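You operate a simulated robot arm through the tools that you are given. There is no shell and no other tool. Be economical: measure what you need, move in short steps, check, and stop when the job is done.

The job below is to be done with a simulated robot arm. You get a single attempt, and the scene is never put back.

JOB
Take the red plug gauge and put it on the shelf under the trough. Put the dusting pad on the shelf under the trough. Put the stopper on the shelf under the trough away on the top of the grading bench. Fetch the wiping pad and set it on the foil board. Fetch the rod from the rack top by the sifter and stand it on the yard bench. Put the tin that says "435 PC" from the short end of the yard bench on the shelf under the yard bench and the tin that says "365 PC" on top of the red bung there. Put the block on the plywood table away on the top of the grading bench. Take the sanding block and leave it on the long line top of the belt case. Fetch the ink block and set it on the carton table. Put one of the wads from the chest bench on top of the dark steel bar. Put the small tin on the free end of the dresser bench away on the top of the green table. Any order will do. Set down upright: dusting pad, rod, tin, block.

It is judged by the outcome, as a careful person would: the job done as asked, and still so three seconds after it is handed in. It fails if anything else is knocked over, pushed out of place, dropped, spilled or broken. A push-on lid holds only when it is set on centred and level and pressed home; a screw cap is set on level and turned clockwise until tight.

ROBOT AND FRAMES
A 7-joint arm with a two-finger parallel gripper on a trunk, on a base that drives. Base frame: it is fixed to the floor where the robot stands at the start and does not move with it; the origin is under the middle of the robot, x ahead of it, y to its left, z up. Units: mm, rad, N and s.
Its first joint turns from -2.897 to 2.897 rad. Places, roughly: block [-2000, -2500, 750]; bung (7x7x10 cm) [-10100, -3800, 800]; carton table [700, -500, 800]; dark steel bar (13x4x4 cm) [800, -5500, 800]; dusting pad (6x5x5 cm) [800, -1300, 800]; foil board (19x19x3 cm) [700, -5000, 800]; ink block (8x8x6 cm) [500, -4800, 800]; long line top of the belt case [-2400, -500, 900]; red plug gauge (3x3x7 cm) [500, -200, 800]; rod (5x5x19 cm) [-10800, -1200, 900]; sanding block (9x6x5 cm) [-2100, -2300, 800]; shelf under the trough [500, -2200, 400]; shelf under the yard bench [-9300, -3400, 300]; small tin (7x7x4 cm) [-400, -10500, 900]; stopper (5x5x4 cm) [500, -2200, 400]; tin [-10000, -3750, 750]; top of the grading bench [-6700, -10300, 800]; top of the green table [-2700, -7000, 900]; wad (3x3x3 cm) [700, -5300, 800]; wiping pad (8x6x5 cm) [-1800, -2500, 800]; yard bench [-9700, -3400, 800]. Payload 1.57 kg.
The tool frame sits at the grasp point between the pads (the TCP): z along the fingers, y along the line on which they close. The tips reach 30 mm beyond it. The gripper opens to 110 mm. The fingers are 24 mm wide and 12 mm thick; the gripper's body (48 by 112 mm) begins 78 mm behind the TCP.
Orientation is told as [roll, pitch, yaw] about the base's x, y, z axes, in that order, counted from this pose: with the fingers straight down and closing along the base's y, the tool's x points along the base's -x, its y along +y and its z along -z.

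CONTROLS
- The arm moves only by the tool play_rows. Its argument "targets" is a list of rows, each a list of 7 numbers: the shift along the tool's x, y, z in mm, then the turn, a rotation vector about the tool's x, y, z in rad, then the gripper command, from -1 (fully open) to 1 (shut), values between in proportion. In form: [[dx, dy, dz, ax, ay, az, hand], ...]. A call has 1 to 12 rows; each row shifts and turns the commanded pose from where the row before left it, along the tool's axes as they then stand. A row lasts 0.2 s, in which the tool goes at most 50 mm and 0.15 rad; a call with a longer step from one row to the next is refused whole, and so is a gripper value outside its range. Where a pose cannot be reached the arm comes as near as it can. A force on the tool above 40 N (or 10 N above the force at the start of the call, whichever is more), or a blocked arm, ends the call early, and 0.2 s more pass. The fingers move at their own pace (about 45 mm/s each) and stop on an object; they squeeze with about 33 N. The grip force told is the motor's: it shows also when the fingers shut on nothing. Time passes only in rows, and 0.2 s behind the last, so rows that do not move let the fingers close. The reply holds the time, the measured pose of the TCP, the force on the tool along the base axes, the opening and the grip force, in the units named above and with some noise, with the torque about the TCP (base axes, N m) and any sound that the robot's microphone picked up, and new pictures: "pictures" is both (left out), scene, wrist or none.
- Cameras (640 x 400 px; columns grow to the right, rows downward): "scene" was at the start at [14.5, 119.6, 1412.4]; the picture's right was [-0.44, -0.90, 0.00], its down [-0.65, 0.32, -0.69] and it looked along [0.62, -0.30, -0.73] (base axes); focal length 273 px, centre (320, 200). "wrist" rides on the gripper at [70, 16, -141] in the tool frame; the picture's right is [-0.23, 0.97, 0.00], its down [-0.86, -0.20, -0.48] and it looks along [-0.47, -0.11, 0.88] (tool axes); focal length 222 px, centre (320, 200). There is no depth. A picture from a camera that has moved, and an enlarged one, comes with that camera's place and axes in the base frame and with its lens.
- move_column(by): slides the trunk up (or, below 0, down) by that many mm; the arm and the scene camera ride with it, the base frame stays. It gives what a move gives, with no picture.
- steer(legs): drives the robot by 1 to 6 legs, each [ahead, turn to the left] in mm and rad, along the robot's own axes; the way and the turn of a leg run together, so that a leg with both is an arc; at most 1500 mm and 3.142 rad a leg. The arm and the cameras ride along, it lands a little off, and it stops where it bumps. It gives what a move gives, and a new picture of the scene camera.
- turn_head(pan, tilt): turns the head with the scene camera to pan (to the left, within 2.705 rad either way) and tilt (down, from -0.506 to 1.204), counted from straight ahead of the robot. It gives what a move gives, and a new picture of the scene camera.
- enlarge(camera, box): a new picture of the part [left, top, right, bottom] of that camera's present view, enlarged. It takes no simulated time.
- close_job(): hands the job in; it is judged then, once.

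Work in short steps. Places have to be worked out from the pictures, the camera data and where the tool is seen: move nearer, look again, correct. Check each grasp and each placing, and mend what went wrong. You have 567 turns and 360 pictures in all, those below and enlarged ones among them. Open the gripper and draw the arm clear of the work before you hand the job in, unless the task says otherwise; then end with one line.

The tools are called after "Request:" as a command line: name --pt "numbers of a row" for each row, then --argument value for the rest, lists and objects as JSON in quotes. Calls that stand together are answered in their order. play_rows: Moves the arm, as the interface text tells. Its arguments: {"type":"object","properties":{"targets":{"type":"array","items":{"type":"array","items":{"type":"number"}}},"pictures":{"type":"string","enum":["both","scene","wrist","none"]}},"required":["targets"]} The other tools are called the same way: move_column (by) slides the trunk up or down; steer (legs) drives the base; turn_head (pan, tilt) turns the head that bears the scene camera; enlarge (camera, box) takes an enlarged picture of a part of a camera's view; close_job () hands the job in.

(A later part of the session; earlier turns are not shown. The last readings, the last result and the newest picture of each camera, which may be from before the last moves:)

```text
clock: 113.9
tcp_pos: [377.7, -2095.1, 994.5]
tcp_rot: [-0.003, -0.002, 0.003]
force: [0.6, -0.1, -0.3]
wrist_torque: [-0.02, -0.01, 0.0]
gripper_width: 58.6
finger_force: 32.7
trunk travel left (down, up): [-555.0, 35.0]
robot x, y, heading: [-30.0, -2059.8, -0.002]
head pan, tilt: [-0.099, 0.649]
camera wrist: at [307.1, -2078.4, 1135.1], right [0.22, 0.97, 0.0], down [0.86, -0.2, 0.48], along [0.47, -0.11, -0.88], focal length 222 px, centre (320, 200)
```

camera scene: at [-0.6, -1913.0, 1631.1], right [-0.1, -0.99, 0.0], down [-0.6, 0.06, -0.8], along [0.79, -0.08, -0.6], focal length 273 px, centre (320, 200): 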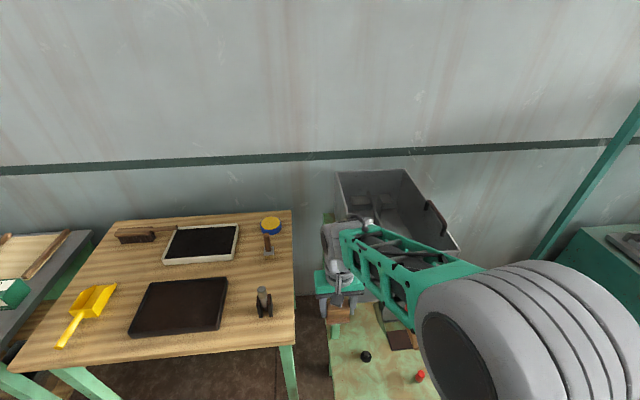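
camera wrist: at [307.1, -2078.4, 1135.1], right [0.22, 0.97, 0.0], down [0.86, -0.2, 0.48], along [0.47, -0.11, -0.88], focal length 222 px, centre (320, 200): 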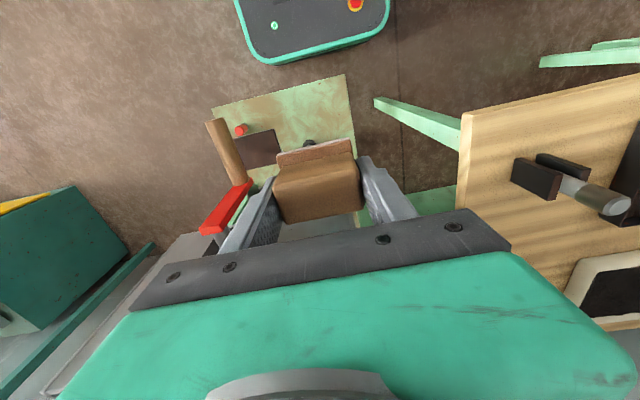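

The path down is clear, with the crank about 50 mm to the side. I lower the trunk.

Request:
move_column --by -500

Request:
play_rows --pt "0 0 15 0 0 0 1" --pictures "wrist"

```text
refused: -500 is not a number from -400 to 400
```

```text
clock: 114.3
tcp_pos: [376.4, -2095.9, 979.0]
tcp_rot: [-0.003, -0.003, 0.002]
force: [-0.2, 0.4, -0.4]
wrist_torque: [-0.02, 0.03, 0.02]
gripper_width: 59.1
finger_force: 32.9
trunk travel left (down, up): [-555.0, 35.0]
robot x, y, heading: [-31.9, -2062.1, 0.002]
head pan, tilt: [-0.099, 0.649]
camera wrist: at [307.3, -2078.9, 1119.6], right [0.22, 0.97, 0.0], down [0.86, -0.2, 0.48], along [0.47, -0.11, -0.88], focal length 222 px, centre (320, 200)
```

wrist: 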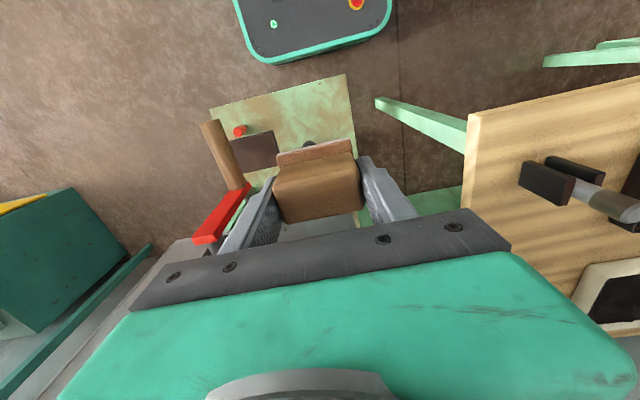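

The column limit is 400 mm a call, so I lower it in two parts.

Request:
move_column --by -380

Request:
move_column --by -120

Request:
play_rows --pt "0 0 10 0 0 0 1" --pictures "wrist"

```text
clock: 118.0
tcp_pos: [376.4, -2095.3, 600.0]
tcp_rot: [-0.002, -0.001, 0.004]
force: [1.1, 0.2, -1.1]
wrist_torque: [0.0, -0.02, -0.01]
gripper_width: 59.3
finger_force: 32.5
trunk travel left (down, up): [-175.0, 415.0]
robot x, y, heading: [-32.8, -2056.7, -0.001]
head pan, tilt: [-0.099, 0.649]
```

```text
clock: 119.5
tcp_pos: [377.6, -2096.2, 479.7]
tcp_rot: [-0.004, -0.002, 0.003]
force: [0.7, 0.8, -0.3]
wrist_torque: [0.0, 0.01, 0.02]
gripper_width: 58.9
finger_force: 33.4
trunk travel left (down, up): [-55.0, 535.0]
robot x, y, heading: [-31.8, -2057.6, 0.002]
head pan, tilt: [-0.099, 0.649]
```

```text
clock: 119.8
tcp_pos: [377.1, -2096.2, 471.0]
tcp_rot: [-0.003, -0.003, 0.002]
force: [0.5, 0.1, -1.3]
wrist_torque: [0.01, -0.02, 0.01]
gripper_width: 59.1
finger_force: 33.0
trunk travel left (down, up): [-55.0, 535.0]
robot x, y, heading: [-31.2, -2058.6, 0.005]
head pan, tilt: [-0.099, 0.649]
camera wrist: at [307.5, -2079.3, 610.1], right [0.22, 0.97, 0.0], down [0.85, -0.2, 0.48], along [0.47, -0.11, -0.88], focal length 222 px, centre (320, 200)
```

wrist: 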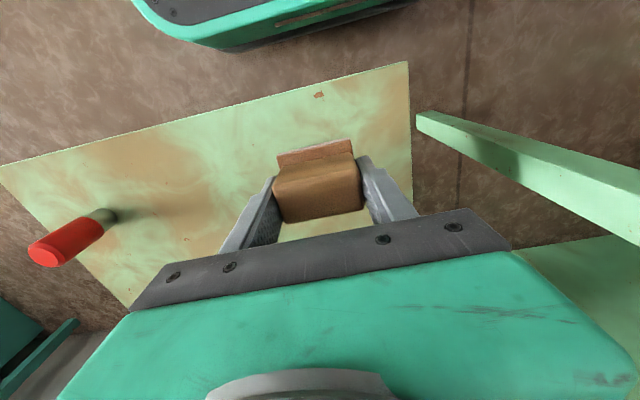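

Over the shelf and clear. I lower to contact.

Request:
play_rows --pt "0 0 22 0 0 0 1" --pt "0 0 5 0 0 0 1" --pt "0 0 3 0 0 0 1" --pt "0 0 3 0 0 0 1" --pt "0 0 3 0 0 0 1" --pt "0 0 3 0 0 0 1" --pictures "none"

```text
clock: 121.2
tcp_pos: [377.9, -2096.3, 433.2]
tcp_rot: [-0.002, -0.009, 0.004]
force: [-5.7, 3.6, 31.8]
wrist_torque: [0.17, 0.17, 0.01]
gripper_width: 59.1
finger_force: 33.4
trunk travel left (down, up): [-55.0, 535.0]
robot x, y, heading: [-30.9, -2058.5, -0.003]
head pan, tilt: [-0.099, 0.649]
```

Firmly down. I ease up 2 mm, release and rise.

Request:
play_rows --pt "0 0 -3 0 0 0 1" --pt "0 0 0 0 0 0 -0.6" --pt "0 0 0 0 0 0 -0.6" --pt "0 0 -20 0 0 0 -0.6" --pt "0 0 -45 0 0 0 -0.6" --pt "0 0 -45 0 0 0 -0.6" --pictures "wrist"

```text
clock: 122.7
tcp_pos: [374.8, -2095.7, 541.7]
tcp_rot: [-0.003, 0.001, 0.002]
force: [-0.2, 0.1, -0.2]
wrist_torque: [-0.01, 0.03, -0.04]
gripper_width: 88.0
finger_force: 0.1
trunk travel left (down, up): [-55.0, 535.0]
robot x, y, heading: [-31.0, -2057.7, 0.001]
head pan, tilt: [-0.099, 0.649]
camera wrist: at [306.1, -2078.5, 682.8], right [0.22, 0.97, 0.0], down [0.86, -0.2, 0.48], along [0.47, -0.11, -0.88], focal length 222 px, centre (320, 200)
```

wrist: 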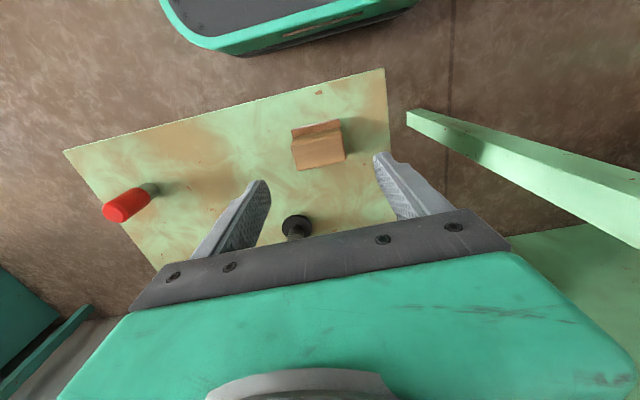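

The pad stands upright. Now the stopper: I check the arm's height against the crank and trough before reaching in.

Request:
turn_head --pan -0.1 --tilt 0.7

```text
clock: 123.3
tcp_pos: [375.2, -2095.4, 541.2]
tcp_rot: [-0.003, -0.003, 0.003]
force: [0.3, 0.6, 0.4]
wrist_torque: [0.0, -0.02, 0.0]
gripper_width: 87.9
finger_force: 0.0
trunk travel left (down, up): [-55.0, 535.0]
robot x, y, heading: [-31.2, -2058.9, -0.002]
head pan, tilt: [-0.099, 0.7]
camera scene: at [-3.2, -1912.9, 1126.8], right [-0.1, -0.99, 0.0], down [-0.64, 0.06, -0.77], along [0.76, -0.08, -0.64], focal length 273 px, centre (320, 200)
```

scene: 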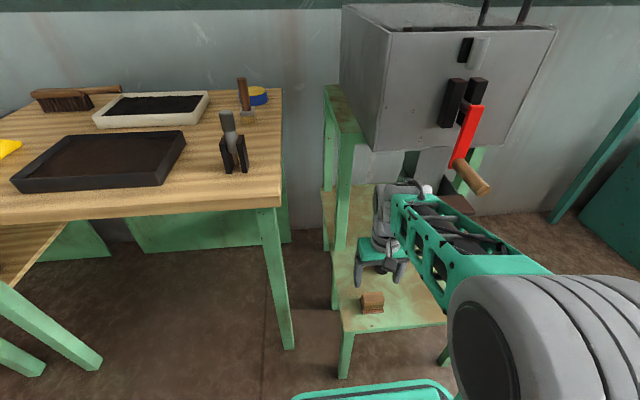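

Clearance is fine: the wrist top is ~285 mm above the TCP and the handle bottom at ~830. I drop to z≈495 and reach in toward the stopper.

Request:
play_rows --pt "0 0 45 0 0 0 -0.4" --pt "-30 -20 0 0 0 0 -0.4" --pt "-30 -20 0 0 0 0 -0.4" --pt "-30 -20 0 0 0 0 -0.4" --pictures "wrist"

```text
clock: 124.3
tcp_pos: [458.7, -2136.9, 497.8]
tcp_rot: [-0.019, 0.015, 0.021]
force: [-0.9, -0.5, 0.0]
wrist_torque: [-0.02, 0.01, -0.03]
gripper_width: 77.0
finger_force: 0.1
trunk travel left (down, up): [-55.0, 535.0]
robot x, y, heading: [-30.5, -2056.5, 0.018]
head pan, tilt: [-0.099, 0.7]
camera wrist: at [392.0, -2118.9, 639.2], right [0.2, 0.98, -0.02], down [0.87, -0.17, 0.47], along [0.45, -0.12, -0.88], focal length 222 px, centre (320, 200)
```

wrist: 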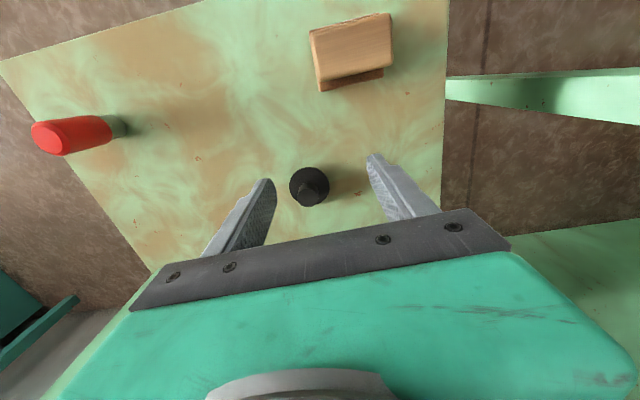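

The base heading shifted slightly (0.018), so some link may be touching something. I look.

Request:
turn_head --pan -0.35 --tilt 0.65

```text
clock: 125.0
tcp_pos: [464.8, -2134.9, 497.8]
tcp_rot: [-0.004, 0.007, 0.041]
force: [-0.2, 0.2, -0.1]
wrist_torque: [-0.01, -0.03, 0.02]
gripper_width: 76.9
finger_force: 0.1
trunk travel left (down, up): [-55.0, 535.0]
robot x, y, heading: [-22.5, -2059.7, 0.055]
head pan, tilt: [-0.351, 0.649]
camera scene: at [-16.5, -1850.4, 1128.2], right [-0.29, -0.95, 0.07], down [-0.57, 0.12, -0.81], along [0.77, -0.28, -0.58], focal length 273 px, centre (320, 200)
```

scene: 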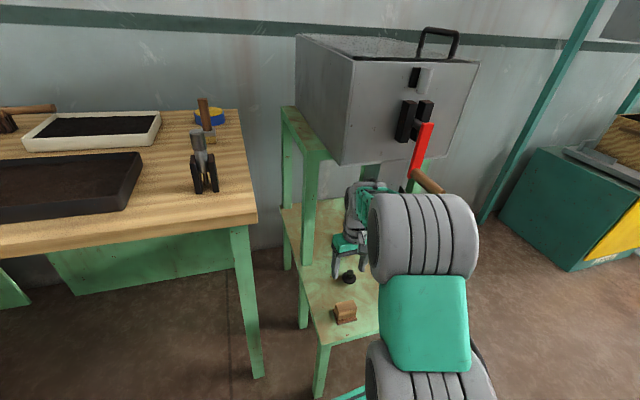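

The robot is leaning slightly, so the elbow is likely against the crank. I retreat along the same path.

Request:
play_rows --pt "25 15 -5 0 0 0 -0.4" --pt "25 15 -10 0 0 0 -0.4" --pt "25 15 -10 0 0 0 -0.4" --pt "30 0 -20 0 0 0 -0.4" --pictures "both"

```text
clock: 125.4
tcp_pos: [495.6, -2115.5, 487.9]
tcp_rot: [0.067, -0.011, 0.137]
force: [-1.4, 24.9, -0.3]
wrist_torque: [-2.58, -0.18, 0.03]
gripper_width: 77.2
finger_force: 0.1
trunk travel left (down, up): [-55.0, 535.0]
robot x, y, heading: [0.5, -2050.4, 0.211]
head pan, tilt: [-0.351, 0.649]
stopped in row 1: the arm was blocked; the commanded pose is now the measured one
camera scene: at [-22.1, -1852.2, 1130.0], right [-0.14, -0.99, 0.06], down [-0.58, 0.03, -0.81], along [0.8, -0.15, -0.58], focal length 273 px, centre (320, 200)
camera wrist: at [423.8, -2118.5, 629.5], right [0.09, 0.99, 0.07], down [0.87, -0.11, 0.47], along [0.48, 0.02, -0.88], focal length 222 px, centre (320, 200)
```

scene: 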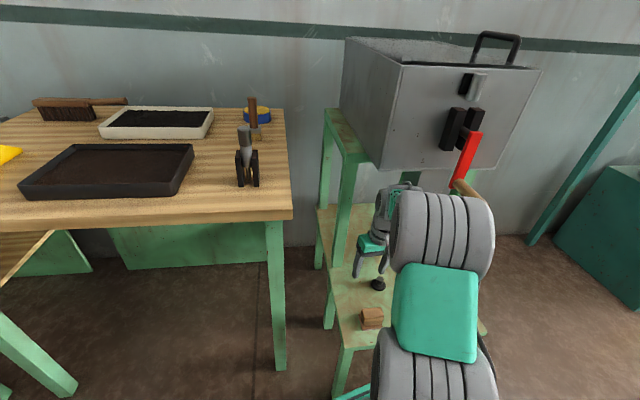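
wrist: 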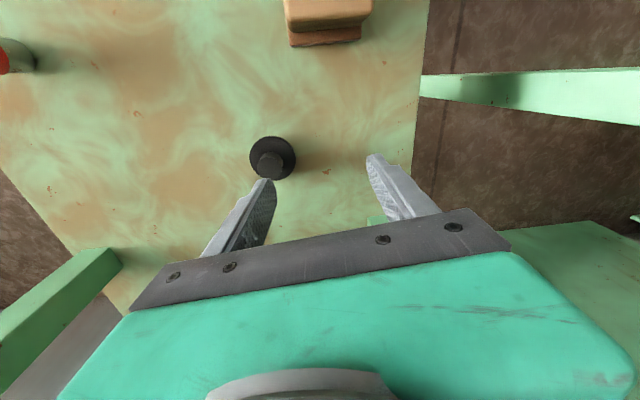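

The gripper body leans on the spout and the elbow on the crank, pushing the base left. I turn the base slightly left to relieve it.

Request:
steer --legs '[[0, 0.07]]'

```text
clock: 126.1
tcp_pos: [559.8, -2099.1, 466.2]
tcp_rot: [0.14, -0.021, 0.266]
force: [-0.3, -0.4, 0.0]
wrist_torque: [0.0, -0.01, 0.01]
gripper_width: 77.0
finger_force: 0.1
trunk travel left (down, up): [-55.0, 535.0]
robot x, y, heading: [31.7, -2036.2, 0.444]
head pan, tilt: [-0.351, 0.649]
stopped in leg 1: the robot was blocked; the commanded pose is now the measured one
camera scene: at [-42.5, -1827.1, 1128.6], right [0.09, -0.99, 0.08], down [-0.57, -0.12, -0.81], along [0.82, 0.02, -0.58], focal length 273 px, centre (320, 200)
```

scene: 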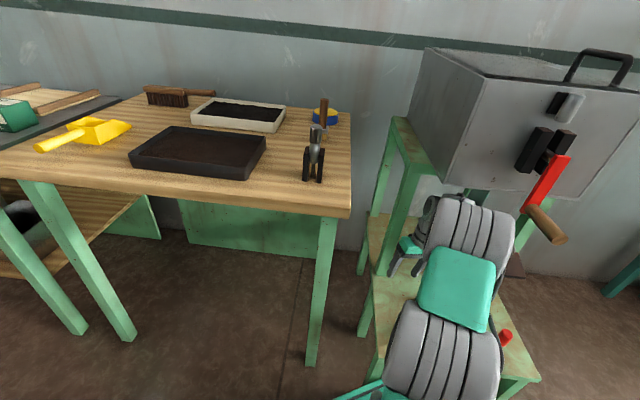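

I examine both views without letting time pass.

Request:
enlarge --camera "scene" --box '[340, 150, 600, 400]'

Request:
enlarge --camera "wrist" --box '[0, 0, 640, 400]'

```text
1.60 times, centred on (470, 275) of scene
camera zoom: at [-42.5, -1827.1, 1128.6], right [0.09, -0.99, 0.08], down [-0.57, -0.12, -0.81], along [0.82, 0.02, -0.58], focal length 437 px, centre (80, 80)
```

zoom: 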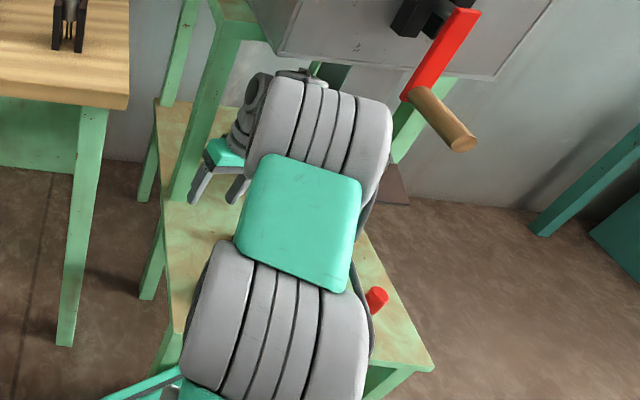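

```text
1.00 times, centred on (320, 200) of wrist
camera zoom: at [491.9, -2121.5, 606.6], right [-0.04, 0.99, 0.14], down [0.89, -0.03, 0.46], along [0.46, 0.14, -0.88], focal length 222 px, centre (320, 200)
```

zoom: 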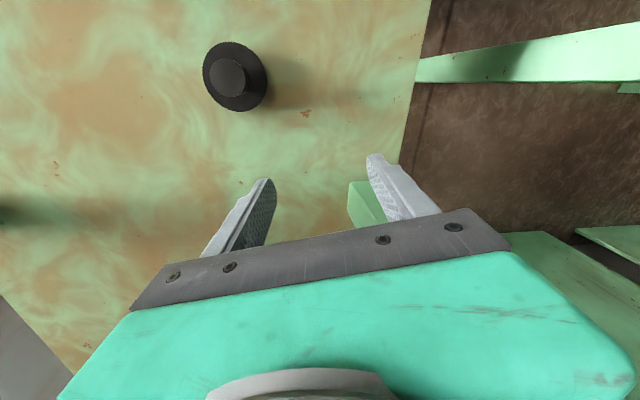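

Triangulating again, the spout plate sits at about [385, -2208, 762], and the elbow is bearing down on it, lifting the robot. I raise the trunk a little to relieve it.

Request:
move_column --by 25

Request:
turn_head --pan -0.7 --tilt 0.65

```text
clock: 126.4
tcp_pos: [568.2, -2086.4, 474.3]
tcp_rot: [0.167, -0.028, 0.352]
force: [-87.7, -2.8, -40.6]
wrist_torque: [-0.91, -6.75, 2.44]
gripper_width: 76.9
finger_force: 0.2
trunk travel left (down, up): [-60.0, 530.0]
robot x, y, heading: [25.5, -2038.7, 0.466]
head pan, tilt: [-0.351, 0.649]
stopped: the arm was blocked; the commanded pose is now the measured one
```

```text
clock: 127.3
tcp_pos: [567.1, -2084.8, 474.3]
tcp_rot: [0.173, -0.022, 0.353]
force: [-66.9, -27.6, -43.3]
wrist_torque: [1.13, -5.04, 1.46]
gripper_width: 76.7
finger_force: 0.0
trunk travel left (down, up): [-60.0, 530.0]
robot x, y, heading: [27.4, -2032.6, 0.445]
head pan, tilt: [-0.7, 0.649]
camera scene: at [-68.3, -1814.0, 1130.1], right [-0.25, -0.96, 0.1], down [-0.54, 0.06, -0.84], along [0.8, -0.26, -0.54], focal length 273 px, centre (320, 200)
```

scene: 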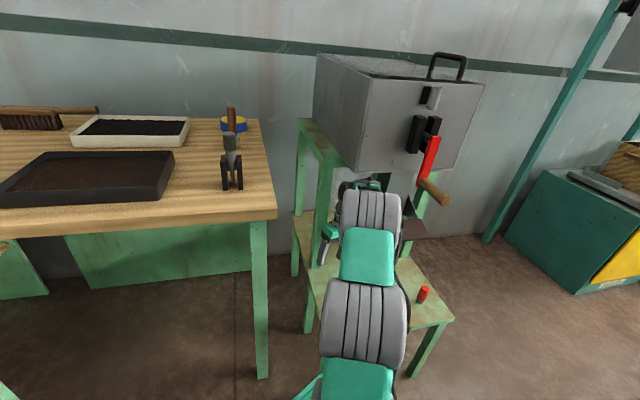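

The gripper now presses on the stand ahead of it. I pull the tool back toward -x in small steps.

Request:
play_rows --pt "14 7 0 0 0 0 -0.4" --pt "14 7 0 0 0 0 -0.4" --pt "14 7 0 0 0 0 -0.4" --pictures "scene"

```text
clock: 127.6
tcp_pos: [562.1, -2076.7, 484.6]
tcp_rot: [0.192, 0.013, 0.413]
force: [-209.0, -113.6, -106.3]
wrist_torque: [12.52, -25.26, 1.84]
gripper_width: 76.8
finger_force: 0.0
trunk travel left (down, up): [-60.0, 530.0]
robot x, y, heading: [20.5, -2031.0, 0.476]
head pan, tilt: [-0.7, 0.649]
stopped in row 1: the force on the tool passed its limit (the readings are from after the stop); the commanded pose is now the measured one
camera scene: at [-90.4, -1781.4, 1125.8], right [-0.23, -0.97, 0.12], down [-0.53, 0.02, -0.85], along [0.81, -0.26, -0.52], focal length 273 px, centre (320, 200)
```

scene: 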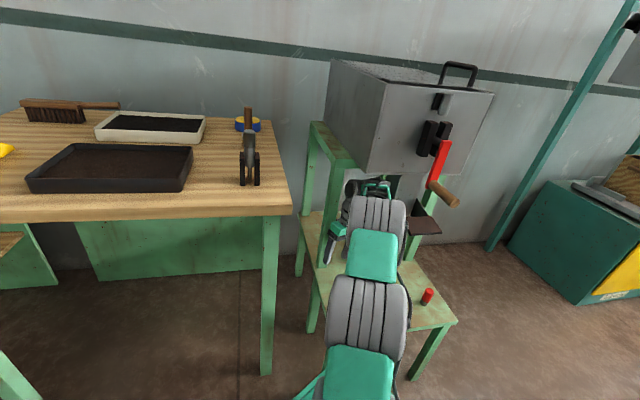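

The gripper is wedged against the stand's front-left leg. I back the base off on a gentle arc that takes both tool and elbow away from leg and plate.

Request:
steer --legs '[[-70, 0.14]]'

```text
clock: 128.3
tcp_pos: [546.9, -2076.9, 495.9]
tcp_rot: [0.14, 0.118, 0.294]
force: [-28.9, -260.2, -123.1]
wrist_torque: [21.89, -1.95, -11.24]
gripper_width: 77.1
finger_force: 0.0
trunk travel left (down, up): [-60.0, 530.0]
robot x, y, heading: [4.6, -2023.9, 0.525]
head pan, tilt: [-0.7, 0.649]
stopped in leg 1: the robot was blocked; the commanded pose is now the measured one
camera scene: at [-136.2, -1730.2, 1121.4], right [-0.18, -0.97, 0.16], down [-0.52, -0.04, -0.85], along [0.83, -0.24, -0.5], focal length 273 px, centre (320, 200)
```

scene: 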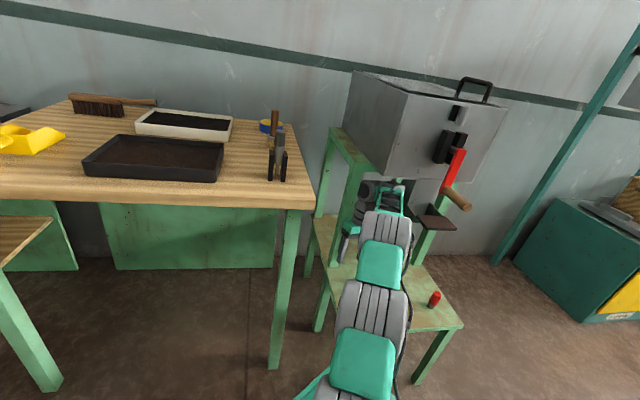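

The forces (tool pressed +y into the leg and up into the trough) suggest that the hold pose doesn't account for the base's tilt. I shift the tool down and toward -y to relieve the pressure.

Request:
play_rows --pt "-4 -19 20 0 0 0 -0.4" --pt "-4 -19 20 0 0 0 -0.4" --pictures "scene"

```text
clock: 128.7
tcp_pos: [563.1, -2083.3, 490.8]
tcp_rot: [0.111, 0.017, 0.431]
force: [-81.4, -98.2, 54.5]
wrist_torque: [9.35, -12.15, -1.82]
gripper_width: 77.1
finger_force: 0.0
trunk travel left (down, up): [-60.0, 530.0]
robot x, y, heading: [0.5, -2022.1, 0.527]
head pan, tilt: [-0.7, 0.649]
stopped in row 1: the arm was blocked; the commanded pose is now the measured one
camera scene: at [-160.0, -1716.3, 1121.9], right [-0.18, -0.97, 0.17], down [-0.5, -0.06, -0.86], along [0.85, -0.24, -0.48], focal length 273 px, centre (320, 200)
```

scene: 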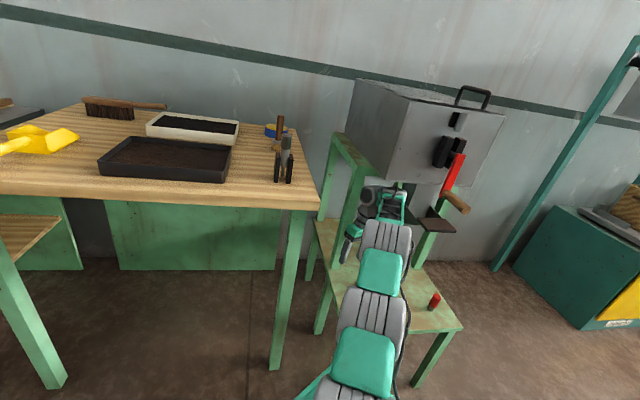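

The robot still leans back. I command a retraction compensated for the tilt: back toward the robot with -y and down corrections.

Request:
play_rows --pt "28 -22 24 0 0 0 -0.4" --pt "28 -22 24 0 0 0 -0.4" --pt "28 -22 24 0 0 0 -0.4" --pt "38 0 0 0 0 0 -0.4" --pictures "scene"

```text
clock: 129.0
tcp_pos: [557.8, -2084.5, 472.0]
tcp_rot: [0.086, 0.062, 0.368]
force: [-186.3, -133.0, -87.5]
wrist_torque: [14.5, -21.48, 1.75]
gripper_width: 77.1
finger_force: 0.0
trunk travel left (down, up): [-60.0, 530.0]
robot x, y, heading: [4.5, -2022.2, 0.549]
head pan, tilt: [-0.7, 0.649]
stopped in row 1: the arm was blocked; the commanded pose is now the measured one
camera scene: at [-172.6, -1713.8, 1112.2], right [-0.16, -0.97, 0.18], down [-0.5, -0.08, -0.86], along [0.85, -0.23, -0.47], focal length 273 px, centre (320, 200)
```

scene: 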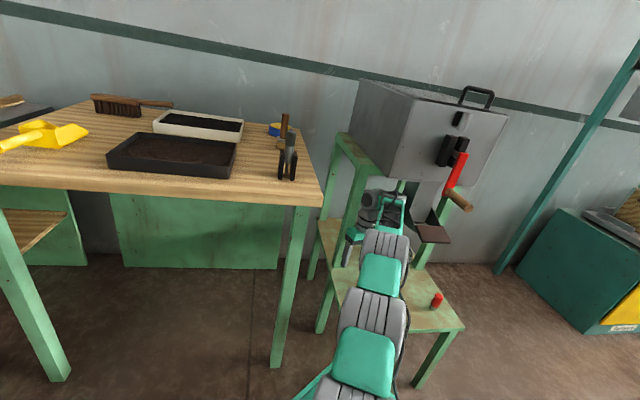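

I zoom in to see what is actually wedged.

Request:
enlarge --camera "scene" --box '[280, 150, 500, 400]'

Request:
enlarge --camera "wrist" --box '[0, 0, 640, 400]'

```text
1.60 times, centred on (390, 275) of scene
camera zoom: at [-172.6, -1713.8, 1112.2], right [-0.16, -0.97, 0.18], down [-0.5, -0.08, -0.86], along [0.85, -0.23, -0.47], focal length 437 px, centre (208, 80)
```

zoom: 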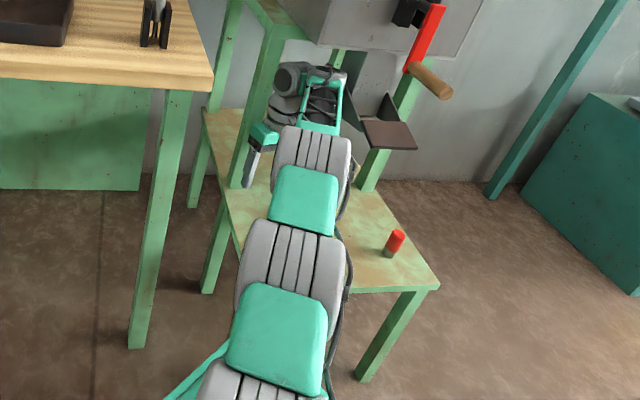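

```text
1.00 times, centred on (320, 200) of wrist
camera zoom: at [499.5, -2102.0, 617.6], right [-0.13, 0.99, 0.07], down [0.91, 0.09, 0.41], along [0.39, 0.12, -0.91], focal length 222 px, centre (320, 200)
```

zoom: 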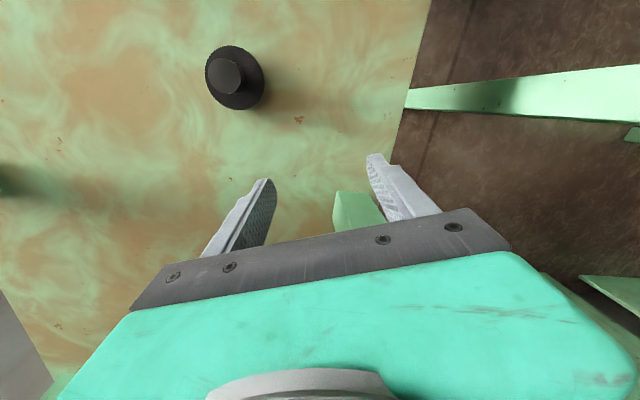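

I try a stronger -y/-x pull, which opposes the tilt-induced push.

Request:
play_rows --pt "34 -34 5 0 0 0 1" --pt "34 -34 5 0 0 0 1" --pt "34 -34 5 0 0 0 1" --pictures "scene"

```text
clock: 129.3
tcp_pos: [566.6, -2091.3, 440.1]
tcp_rot: [0.098, -0.027, 0.351]
force: [0.7, 0.3, -0.6]
wrist_torque: [0.06, 0.05, 0.01]
gripper_width: 48.9
finger_force: 0.5
trunk travel left (down, up): [-60.0, 530.0]
robot x, y, heading: [0.0, -2020.6, 0.558]
head pan, tilt: [-0.7, 0.649]
stopped in row 1: the arm was blocked; the commanded pose is now the measured one
camera scene: at [-188.0, -1704.1, 1114.1], right [-0.15, -0.97, 0.19], down [-0.49, -0.09, -0.87], along [0.86, -0.22, -0.46], focal length 273 px, centre (320, 200)
```

scene: 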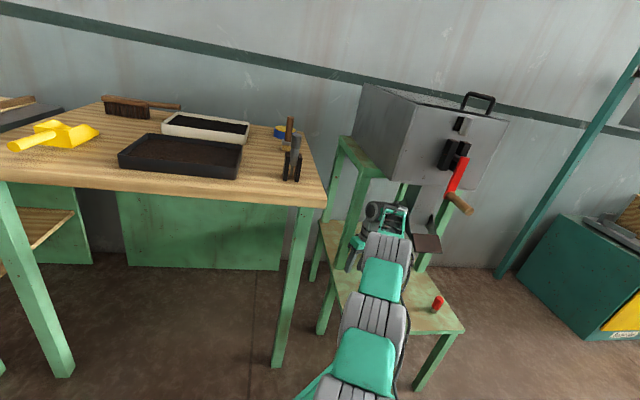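

Tool force is now zero, yet the lean continues, so another link must be pressing down. I try raising the trunk slightly again.

Request:
move_column --by 30

Request:
turn_head --pan -0.6 --tilt 1.0

```text
clock: 129.7
tcp_pos: [554.0, -2085.2, 431.6]
tcp_rot: [0.076, -0.019, 0.359]
force: [67.5, 5.2, 143.8]
wrist_torque: [-2.74, -1.89, 2.4]
gripper_width: 25.5
finger_force: 4.2
trunk travel left (down, up): [-65.0, 525.0]
robot x, y, heading: [1.8, -2024.5, 0.569]
head pan, tilt: [-0.7, 0.649]
stopped: the arm was blocked; the commanded pose is now the measured one
```

```text
clock: 130.5
tcp_pos: [556.6, -2081.2, 432.4]
tcp_rot: [0.086, -0.046, 0.331]
force: [-21.4, -80.5, 83.5]
wrist_torque: [-4.46, 0.84, -0.23]
gripper_width: 22.7
finger_force: 31.4
trunk travel left (down, up): [-65.0, 525.0]
robot x, y, heading: [0.1, -2021.9, 0.566]
head pan, tilt: [-0.6, 1.0]
camera scene: at [-223.3, -1668.3, 1077.5], right [-0.06, -0.97, 0.23], down [-0.75, -0.11, -0.65], along [0.66, -0.21, -0.72], focal length 273 px, centre (320, 200)
```

scene: 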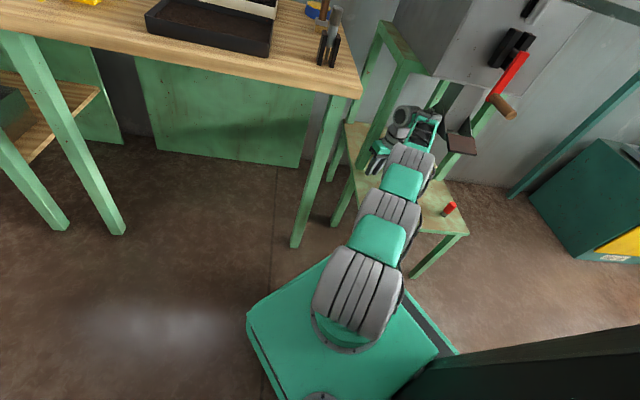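

The tool tips now rest on the shelf and the arm is stretched low over the shelf edge: the trunk was too low. I lift the tool straight up.

Request:
play_rows --pt "0 0 -45 0 0 0 1" --pt "0 0 -45 0 0 0 1" --pictures "scene"

```text
clock: 130.7
tcp_pos: [561.9, -2087.0, 432.1]
tcp_rot: [0.037, -0.234, 0.405]
force: [62.3, 105.1, 184.6]
wrist_torque: [2.6, -1.47, -1.54]
gripper_width: 0.0
finger_force: 20.9
out of reach, approached as far as the arm can: row 1
trunk travel left (down, up): [-65.0, 525.0]
robot x, y, heading: [-0.2, -2021.0, 0.575]
head pan, tilt: [-0.6, 1.0]
stopped in row 1: the force on the tool passed its limit (the readings are from after the stop); the commanded pose is now the measured one
camera scene: at [-261.8, -1639.1, 1066.6], right [-0.05, -0.96, 0.26], down [-0.73, -0.14, -0.67], along [0.68, -0.22, -0.7], focal length 273 px, centre (320, 200)
```

scene: 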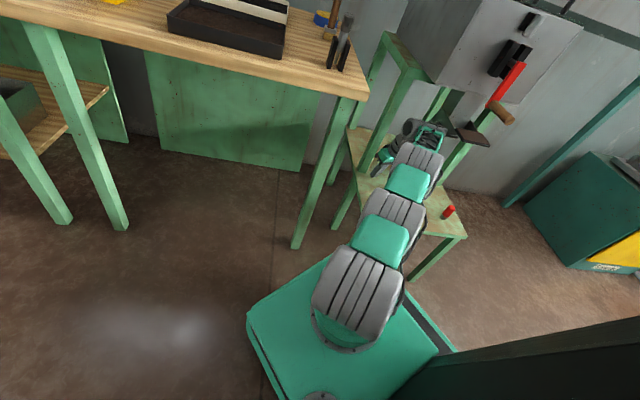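

The robot is leaning over and the tool tip pressing down makes it worse. I pull the tool in toward the robot and up at once.

Request:
play_rows --pt "32 16 -33 0 0 0 1" --pt "32 16 -33 0 0 0 1" --pt "32 16 -33 0 0 0 1" --pt "32 16 -33 0 0 0 1" --pictures "scene"

```text
clock: 131.1
tcp_pos: [537.8, -2042.2, 434.8]
tcp_rot: [0.138, -0.25, 0.483]
force: [57.5, -39.3, 71.6]
wrist_torque: [-2.28, -2.31, 0.53]
gripper_width: 9.4
finger_force: 27.2
trunk travel left (down, up): [-65.0, 525.0]
robot x, y, heading: [-3.6, -2021.2, 0.582]
head pan, tilt: [-0.6, 1.0]
stopped in row 1: the arm was blocked; the commanded pose is now the measured one
camera scene: at [-264.5, -1621.9, 1058.1], right [-0.05, -0.96, 0.28], down [-0.73, -0.16, -0.67], along [0.68, -0.23, -0.69], focal length 273 px, centre (320, 200)
```

scene: 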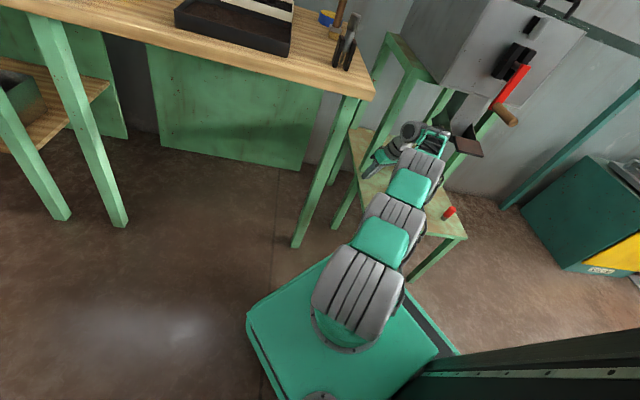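

The lean has nearly stopped. I continue pulling in and up.

Request:
play_rows --pt "32 12 -34 0 0 0 1" --pt "32 12 -34 0 0 0 1" --pt "32 12 -34 0 0 0 1" --pt "32 12 -34 0 0 0 1" --pictures "scene"

```text
clock: 131.4
tcp_pos: [470.8, -2017.6, 430.7]
tcp_rot: [0.285, -0.049, 0.34]
force: [27.5, -55.4, 136.8]
wrist_torque: [-2.38, 0.31, 0.67]
gripper_width: 0.1
finger_force: 21.5
trunk travel left (down, up): [-65.0, 525.0]
robot x, y, heading: [-3.8, -2021.1, 0.584]
head pan, tilt: [-0.6, 1.0]
stopped in row 1: the arm was blocked; the commanded pose is now the measured one
camera scene: at [-269.2, -1622.2, 1060.1], right [-0.04, -0.96, 0.28], down [-0.73, -0.16, -0.67], along [0.69, -0.23, -0.69], focal length 273 px, centre (320, 200)
```

scene: 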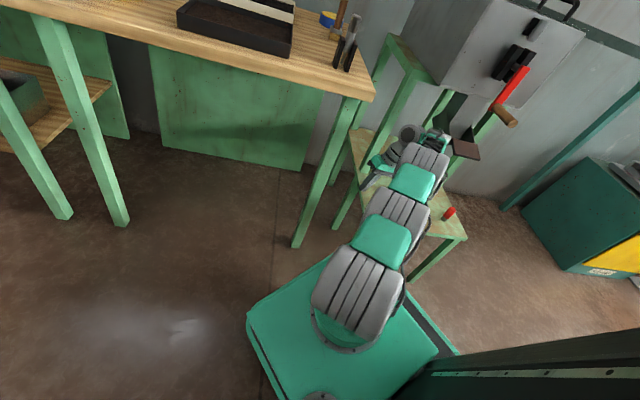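

The tool is moving freely toward -x now. I continue, with less lift.

Request:
play_rows --pt "38 14 -20 0 0 0 1" --pt "38 14 -20 0 0 0 1" --pt "38 14 -20 0 0 0 1" --pictures "scene"

```text
clock: 131.7
tcp_pos: [488.0, -2055.0, 431.3]
tcp_rot: [0.182, -0.072, 0.382]
force: [25.0, -17.6, 172.1]
wrist_torque: [-1.85, 0.32, 0.31]
gripper_width: 0.1
finger_force: 21.3
trunk travel left (down, up): [-65.0, 525.0]
robot x, y, heading: [-3.2, -2022.5, 0.588]
head pan, tilt: [-0.6, 1.0]
stopped in row 1: the arm was blocked; the commanded pose is now the measured one
camera scene: at [-271.7, -1625.1, 1060.6], right [-0.04, -0.96, 0.28], down [-0.73, -0.16, -0.67], along [0.69, -0.23, -0.69], focal length 273 px, centre (320, 200)
```

scene: 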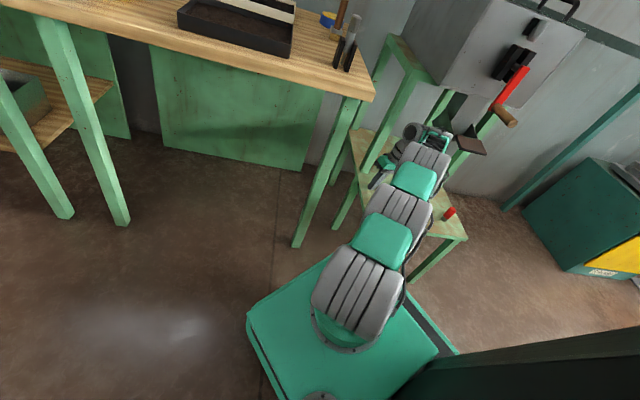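

The tool carries the robot's weight through the shelf; lifting it should let the robot settle back. I use many small upward steps.

Request:
play_rows --pt "2 0 -10 0 0 0 1" --pt "2 0 -10 0 0 0 1" --pt "2 0 -10 0 0 0 1" --pt "2 0 -10 0 0 0 1" --pt "2 0 -10 0 0 0 1" --pt "2 0 -10 0 0 0 1" --pt "2 0 -10 0 0 0 1" --pt "2 0 -10 0 0 0 1" --pictures "none"

```text
clock: 132.0
tcp_pos: [502.1, -2066.1, 457.4]
tcp_rot: [0.096, -0.076, 0.417]
force: [1.2, 1.4, 0.4]
wrist_torque: [-0.11, 0.09, -0.02]
gripper_width: 0.1
finger_force: 21.8
trunk travel left (down, up): [-65.0, 525.0]
robot x, y, heading: [-9.6, -2023.0, 0.597]
head pan, tilt: [-0.6, 1.0]
stopped in row 1: the arm was blocked; the commanded pose is now the measured one
```

The tool is off the shelf now. I keep lifting.

Request:
play_rows --pt "5 0 -12 0 0 0 1" --pt "5 0 -12 0 0 0 1" --pt "5 0 -12 0 0 0 1" --pt "5 0 -12 0 0 0 1" --pt "5 0 -12 0 0 0 1" --pictures "scene"

```text
clock: 132.4
tcp_pos: [509.3, -2047.6, 436.9]
tcp_rot: [0.183, -0.165, 0.38]
force: [0.4, 0.0, -0.5]
wrist_torque: [0.0, 0.01, -0.03]
gripper_width: 0.0
finger_force: 21.2
trunk travel left (down, up): [-65.0, 525.0]
robot x, y, heading: [-11.7, -2028.0, 0.606]
head pan, tilt: [-0.6, 1.0]
stopped in row 1: the arm was blocked; the commanded pose is now the measured one
camera scene: at [-275.3, -1634.0, 1060.4], right [-0.02, -0.96, 0.27], down [-0.73, -0.17, -0.66], along [0.69, -0.21, -0.7], focal length 273 px, centre (320, 200)
```

scene: 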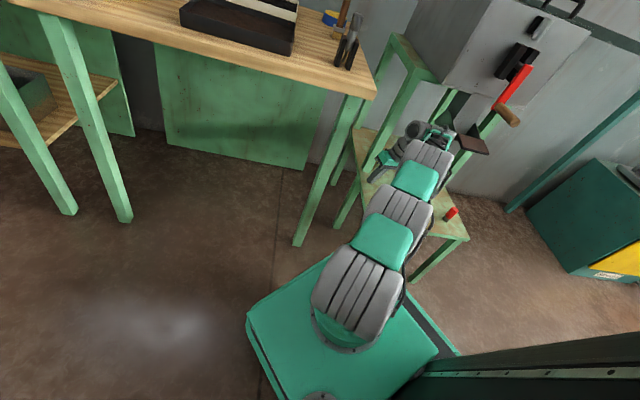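

The tool carries nothing; an upper link must be resting on the shelf. I raise the trunk now that the tool is free.

Request:
move_column --by 60

Request:
move_column --by 60

Request:
move_column --by 60

```text
clock: 132.7
tcp_pos: [500.3, -2061.2, 463.6]
tcp_rot: [0.103, -0.094, 0.427]
force: [-1.5, 0.6, 0.6]
wrist_torque: [0.0, 0.0, -0.04]
gripper_width: 0.0
finger_force: 21.4
trunk travel left (down, up): [-68.0, 522.0]
robot x, y, heading: [-8.9, -2025.3, 0.61]
head pan, tilt: [-0.6, 1.0]
stopped: the arm was blocked; the commanded pose is now the measured one
```

```text
clock: 133.0
tcp_pos: [506.4, -2043.6, 443.0]
tcp_rot: [0.188, -0.166, 0.385]
force: [0.4, -1.0, -0.2]
wrist_torque: [-0.04, -0.01, -0.01]
gripper_width: 0.0
finger_force: 21.1
trunk travel left (down, up): [-71.0, 519.0]
robot x, y, heading: [-13.7, -2028.1, 0.626]
head pan, tilt: [-0.6, 1.0]
stopped: the arm was blocked; the commanded pose is now the measured one
```

```text
clock: 133.4
tcp_pos: [499.8, -2058.8, 470.6]
tcp_rot: [0.106, -0.107, 0.435]
force: [-0.3, 0.6, -0.1]
wrist_torque: [-0.01, 0.03, -0.02]
gripper_width: 0.1
finger_force: 21.6
trunk travel left (down, up): [-74.0, 516.0]
robot x, y, heading: [-11.8, -2027.8, 0.624]
head pan, tilt: [-0.6, 1.0]
stopped: the arm was blocked; the commanded pose is now the measured one
```

Slow but steady progress, with the tool rising and no forces. I repeat.

Request:
move_column --by 80

Request:
move_column --by 80

Request:
move_column --by 80

Request:
move_column --by 80

Request:
turn_head --pan -0.5 --tilt 0.9

```text
clock: 133.7
tcp_pos: [508.4, -2041.4, 449.3]
tcp_rot: [0.191, -0.196, 0.388]
force: [-0.8, -1.0, 0.4]
wrist_torque: [0.08, -0.02, 0.0]
gripper_width: 0.0
finger_force: 21.2
trunk travel left (down, up): [-77.0, 513.0]
robot x, y, heading: [-14.0, -2027.1, 0.635]
head pan, tilt: [-0.6, 1.0]
stopped: the arm was blocked; the commanded pose is now the measured one
```

```text
clock: 134.0
tcp_pos: [506.4, -2048.5, 477.2]
tcp_rot: [0.114, -0.16, 0.439]
force: [2.8, 1.9, 0.4]
wrist_torque: [-0.2, 0.16, -0.01]
gripper_width: 0.2
finger_force: 21.2
trunk travel left (down, up): [-80.0, 510.0]
robot x, y, heading: [-15.2, -2027.9, 0.656]
head pan, tilt: [-0.6, 1.0]
stopped: the arm was blocked; the commanded pose is now the measured one
```

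```text
clock: 134.3
tcp_pos: [525.6, -2026.6, 463.3]
tcp_rot: [0.199, -0.299, 0.38]
force: [0.2, -0.9, 0.0]
wrist_torque: [-0.03, -0.03, -0.03]
gripper_width: 0.0
finger_force: 21.2
trunk travel left (down, up): [-83.0, 507.0]
robot x, y, heading: [-11.8, -2025.6, 0.672]
head pan, tilt: [-0.6, 1.0]
stopped: the arm was blocked; the commanded pose is now the measured one
```

```text
clock: 134.7
tcp_pos: [518.4, -2031.3, 487.7]
tcp_rot: [0.132, -0.262, 0.441]
force: [3.2, 1.6, 0.3]
wrist_torque: [-0.17, 0.17, -0.01]
gripper_width: 0.0
finger_force: 21.5
trunk travel left (down, up): [-87.0, 503.0]
robot x, y, heading: [-16.7, -2025.4, 0.703]
head pan, tilt: [-0.6, 1.0]
stopped: the arm was blocked; the commanded pose is now the measured one
```

```text
clock: 135.3
tcp_pos: [507.9, -2002.3, 417.5]
tcp_rot: [0.308, -0.292, 0.388]
force: [37.2, 183.6, -66.4]
wrist_torque: [4.32, -1.42, -0.53]
gripper_width: 0.0
finger_force: 21.1
trunk travel left (down, up): [-87.0, 503.0]
robot x, y, heading: [-15.2, -2023.0, 0.723]
head pan, tilt: [-0.499, 0.901]
camera scene: at [-308.7, -1677.4, 1094.9], right [0.19, -0.94, 0.27], down [-0.63, -0.33, -0.7], along [0.75, -0.03, -0.66], focal length 273 px, centre (320, 200)
```

scene: 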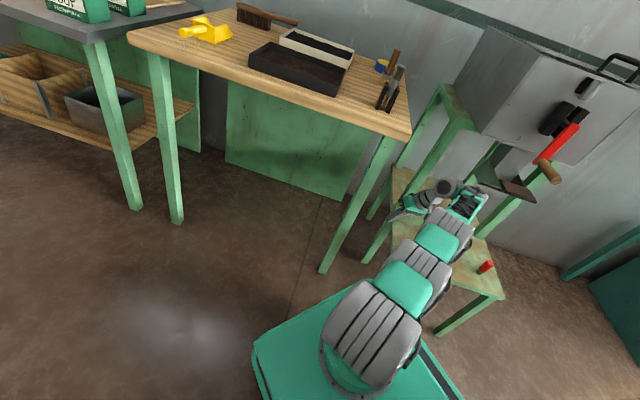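

The arm now hangs over the shelf's left front edge. I try backing the base away on a left arc so that the link slides off the front edge.

Request:
steer --legs '[[-80, 0.1]]'

```text
clock: 136.1
tcp_pos: [519.9, -1963.5, 356.1]
tcp_rot: [0.438, -0.136, 0.51]
force: [-67.6, -29.5, 88.3]
wrist_torque: [-3.88, -9.08, -8.68]
gripper_width: 0.0
finger_force: 21.0
trunk travel left (down, up): [-87.0, 503.0]
robot x, y, heading: [48.1, -1921.7, 1.23]
head pan, tilt: [-0.499, 0.901]
stopped in leg 1: the robot was blocked; the commanded pose is now the measured one
camera scene: at [-238.8, -1816.6, 1130.1], right [0.65, -0.74, 0.15], down [-0.48, -0.56, -0.68], along [0.59, 0.37, -0.72], focal length 273 px, centre (320, 200)
```

scene: 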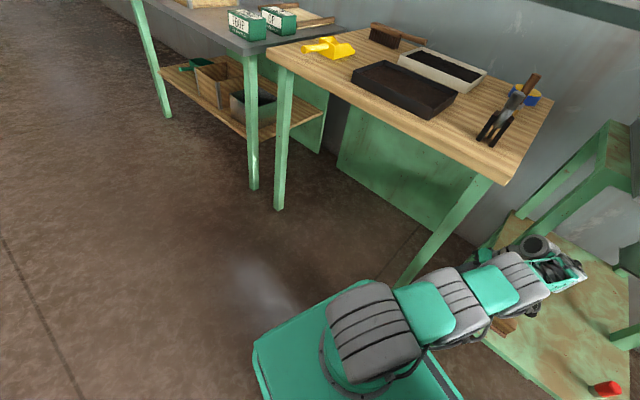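

The pad and gauge still stand. The lean is reduced, and the arm has swung off the shelf's left side. I raise the trunk to lift the arm clear.

Request:
move_column --by 100

Request:
play_rows --pt "0 0 -30 0 0 0 1" --pt "0 0 -30 0 0 0 1" --pt "0 0 -30 0 0 0 1" --pictures "scene"

```text
clock: 136.3
tcp_pos: [514.8, -1967.2, 352.4]
tcp_rot: [0.414, -0.095, 0.495]
force: [-173.6, 29.2, 274.8]
wrist_torque: [-23.99, -11.63, -14.01]
gripper_width: 0.0
finger_force: 21.2
trunk travel left (down, up): [-89.0, 501.0]
robot x, y, heading: [54.1, -1902.5, 1.3]
head pan, tilt: [-0.499, 0.901]
stopped: the force on the tool passed its limit (the readings are from after the stop); the commanded pose is now the measured one
```

```text
clock: 137.0
tcp_pos: [507.4, -1966.5, 349.8]
tcp_rot: [0.372, -0.121, 0.604]
force: [15.3, -19.5, 219.1]
wrist_torque: [-17.25, -3.81, 0.01]
gripper_width: 0.0
finger_force: 20.4
out of reach, approached as far as the arm can: row 1, 2, 3
trunk travel left (down, up): [-89.0, 501.0]
robot x, y, heading: [54.6, -1899.1, 1.31]
head pan, tilt: [-0.499, 0.901]
stopped in row 3: the force on the tool passed its limit (the readings are from after the stop); the commanded pose is now the measured one
camera scene: at [-270.0, -1805.6, 1127.2], right [0.71, -0.68, 0.18], down [-0.41, -0.6, -0.68], along [0.57, 0.41, -0.71], focal length 273 px, centre (320, 200)
```

scene: 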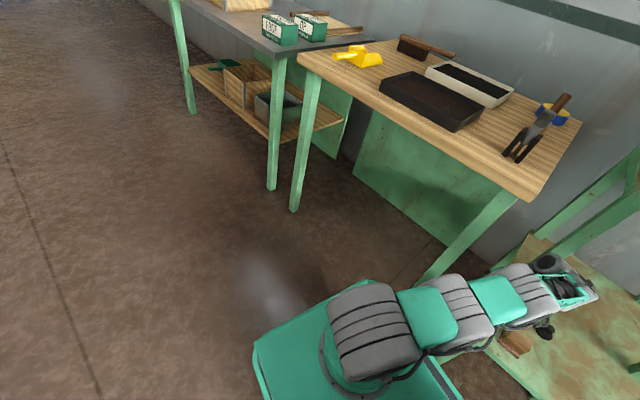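

The gripper body rests on the shelf's left edge. I shift the tool sideways off it and right its tilt.

Request:
play_rows --pt "-18 27 -18 0.08 0.05 0 1" --pt "-18 27 -18 0.08 0.05 0 1" --pt "0 10 -30 0.08 0.05 0 1" --pictures "scene"

```text
clock: 137.3
tcp_pos: [515.8, -1962.2, 350.6]
tcp_rot: [0.362, -0.146, 0.58]
force: [17.0, -14.2, 174.9]
wrist_torque: [-14.06, -2.28, 0.93]
gripper_width: 0.1
finger_force: 21.6
trunk travel left (down, up): [-89.0, 501.0]
robot x, y, heading: [49.0, -1918.3, 1.248]
head pan, tilt: [-0.499, 0.901]
stopped in row 1: the arm was blocked; the commanded pose is now the measured one
camera scene: at [-274.7, -1800.7, 1125.1], right [0.66, -0.73, 0.18], down [-0.45, -0.58, -0.69], along [0.6, 0.37, -0.71], focal length 273 px, centre (320, 200)
```

scene: 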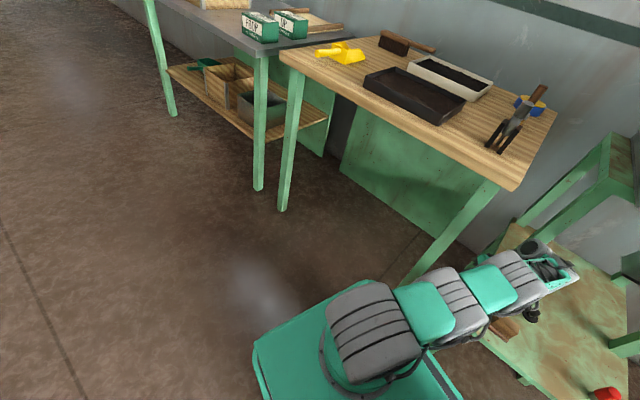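

The arm lies between the table leg and the shelf, so I withdraw it along its own line toward the robot (-x).

Request:
play_rows --pt "33 30 -10 0 0 0 1" --pt "33 30 -10 0 0 0 1" --pt "33 30 -10 0 0 0 1" --pt "33 30 -10 0 0 0 1" --pictures "scene"

```text
clock: 137.6
tcp_pos: [518.5, -1962.6, 351.4]
tcp_rot: [0.377, -0.154, 0.577]
force: [-93.1, 45.1, 200.1]
wrist_torque: [-20.71, -12.93, -5.51]
gripper_width: 0.0
finger_force: 21.4
trunk travel left (down, up): [-89.0, 501.0]
robot x, y, heading: [46.6, -1928.3, 1.193]
head pan, tilt: [-0.499, 0.901]
stopped in row 1: the force on the tool passed its limit (the readings are from after the stop); the commanded pose is now the measured one
camera scene: at [-262.0, -1799.6, 1126.9], right [0.62, -0.76, 0.17], down [-0.48, -0.55, -0.68], along [0.61, 0.34, -0.71], focal length 273 px, centre (320, 200)
```

scene: 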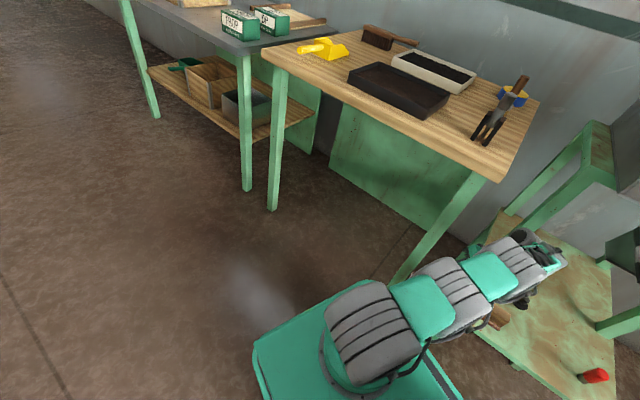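

I check the wrist view to see what the gripper is against.

Request:
enlarge --camera "wrist" --box '[0, 0, 640, 400]'

Request:
enlarge --camera "scene" --box '[380, 180, 640, 400]'

```text
1.00 times, centred on (320, 200) of wrist
camera zoom: at [464.7, -2041.4, 476.4], right [-0.35, 0.85, 0.39], down [0.86, 0.13, 0.5], along [0.37, 0.51, -0.78], focal length 222 px, centre (320, 200)
```

zoom: 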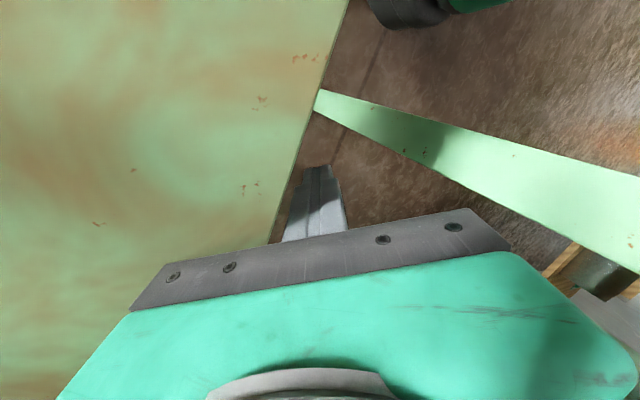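

```text
1.82 times, centred on (510, 290) of scene
camera zoom: at [-262.0, -1799.6, 1126.9], right [0.62, -0.76, 0.17], down [-0.48, -0.55, -0.68], along [0.61, 0.34, -0.71], focal length 496 px, centre (-26, 36)
```

zoom: 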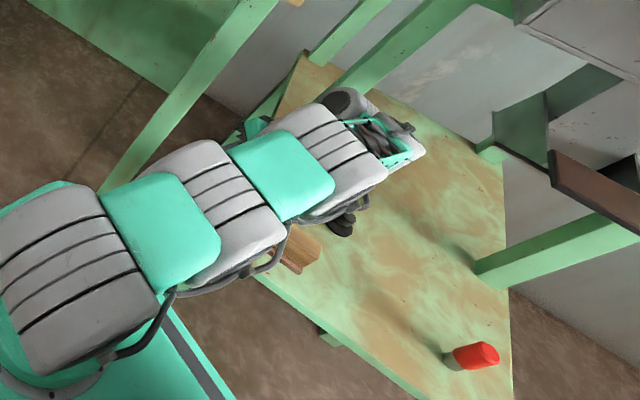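

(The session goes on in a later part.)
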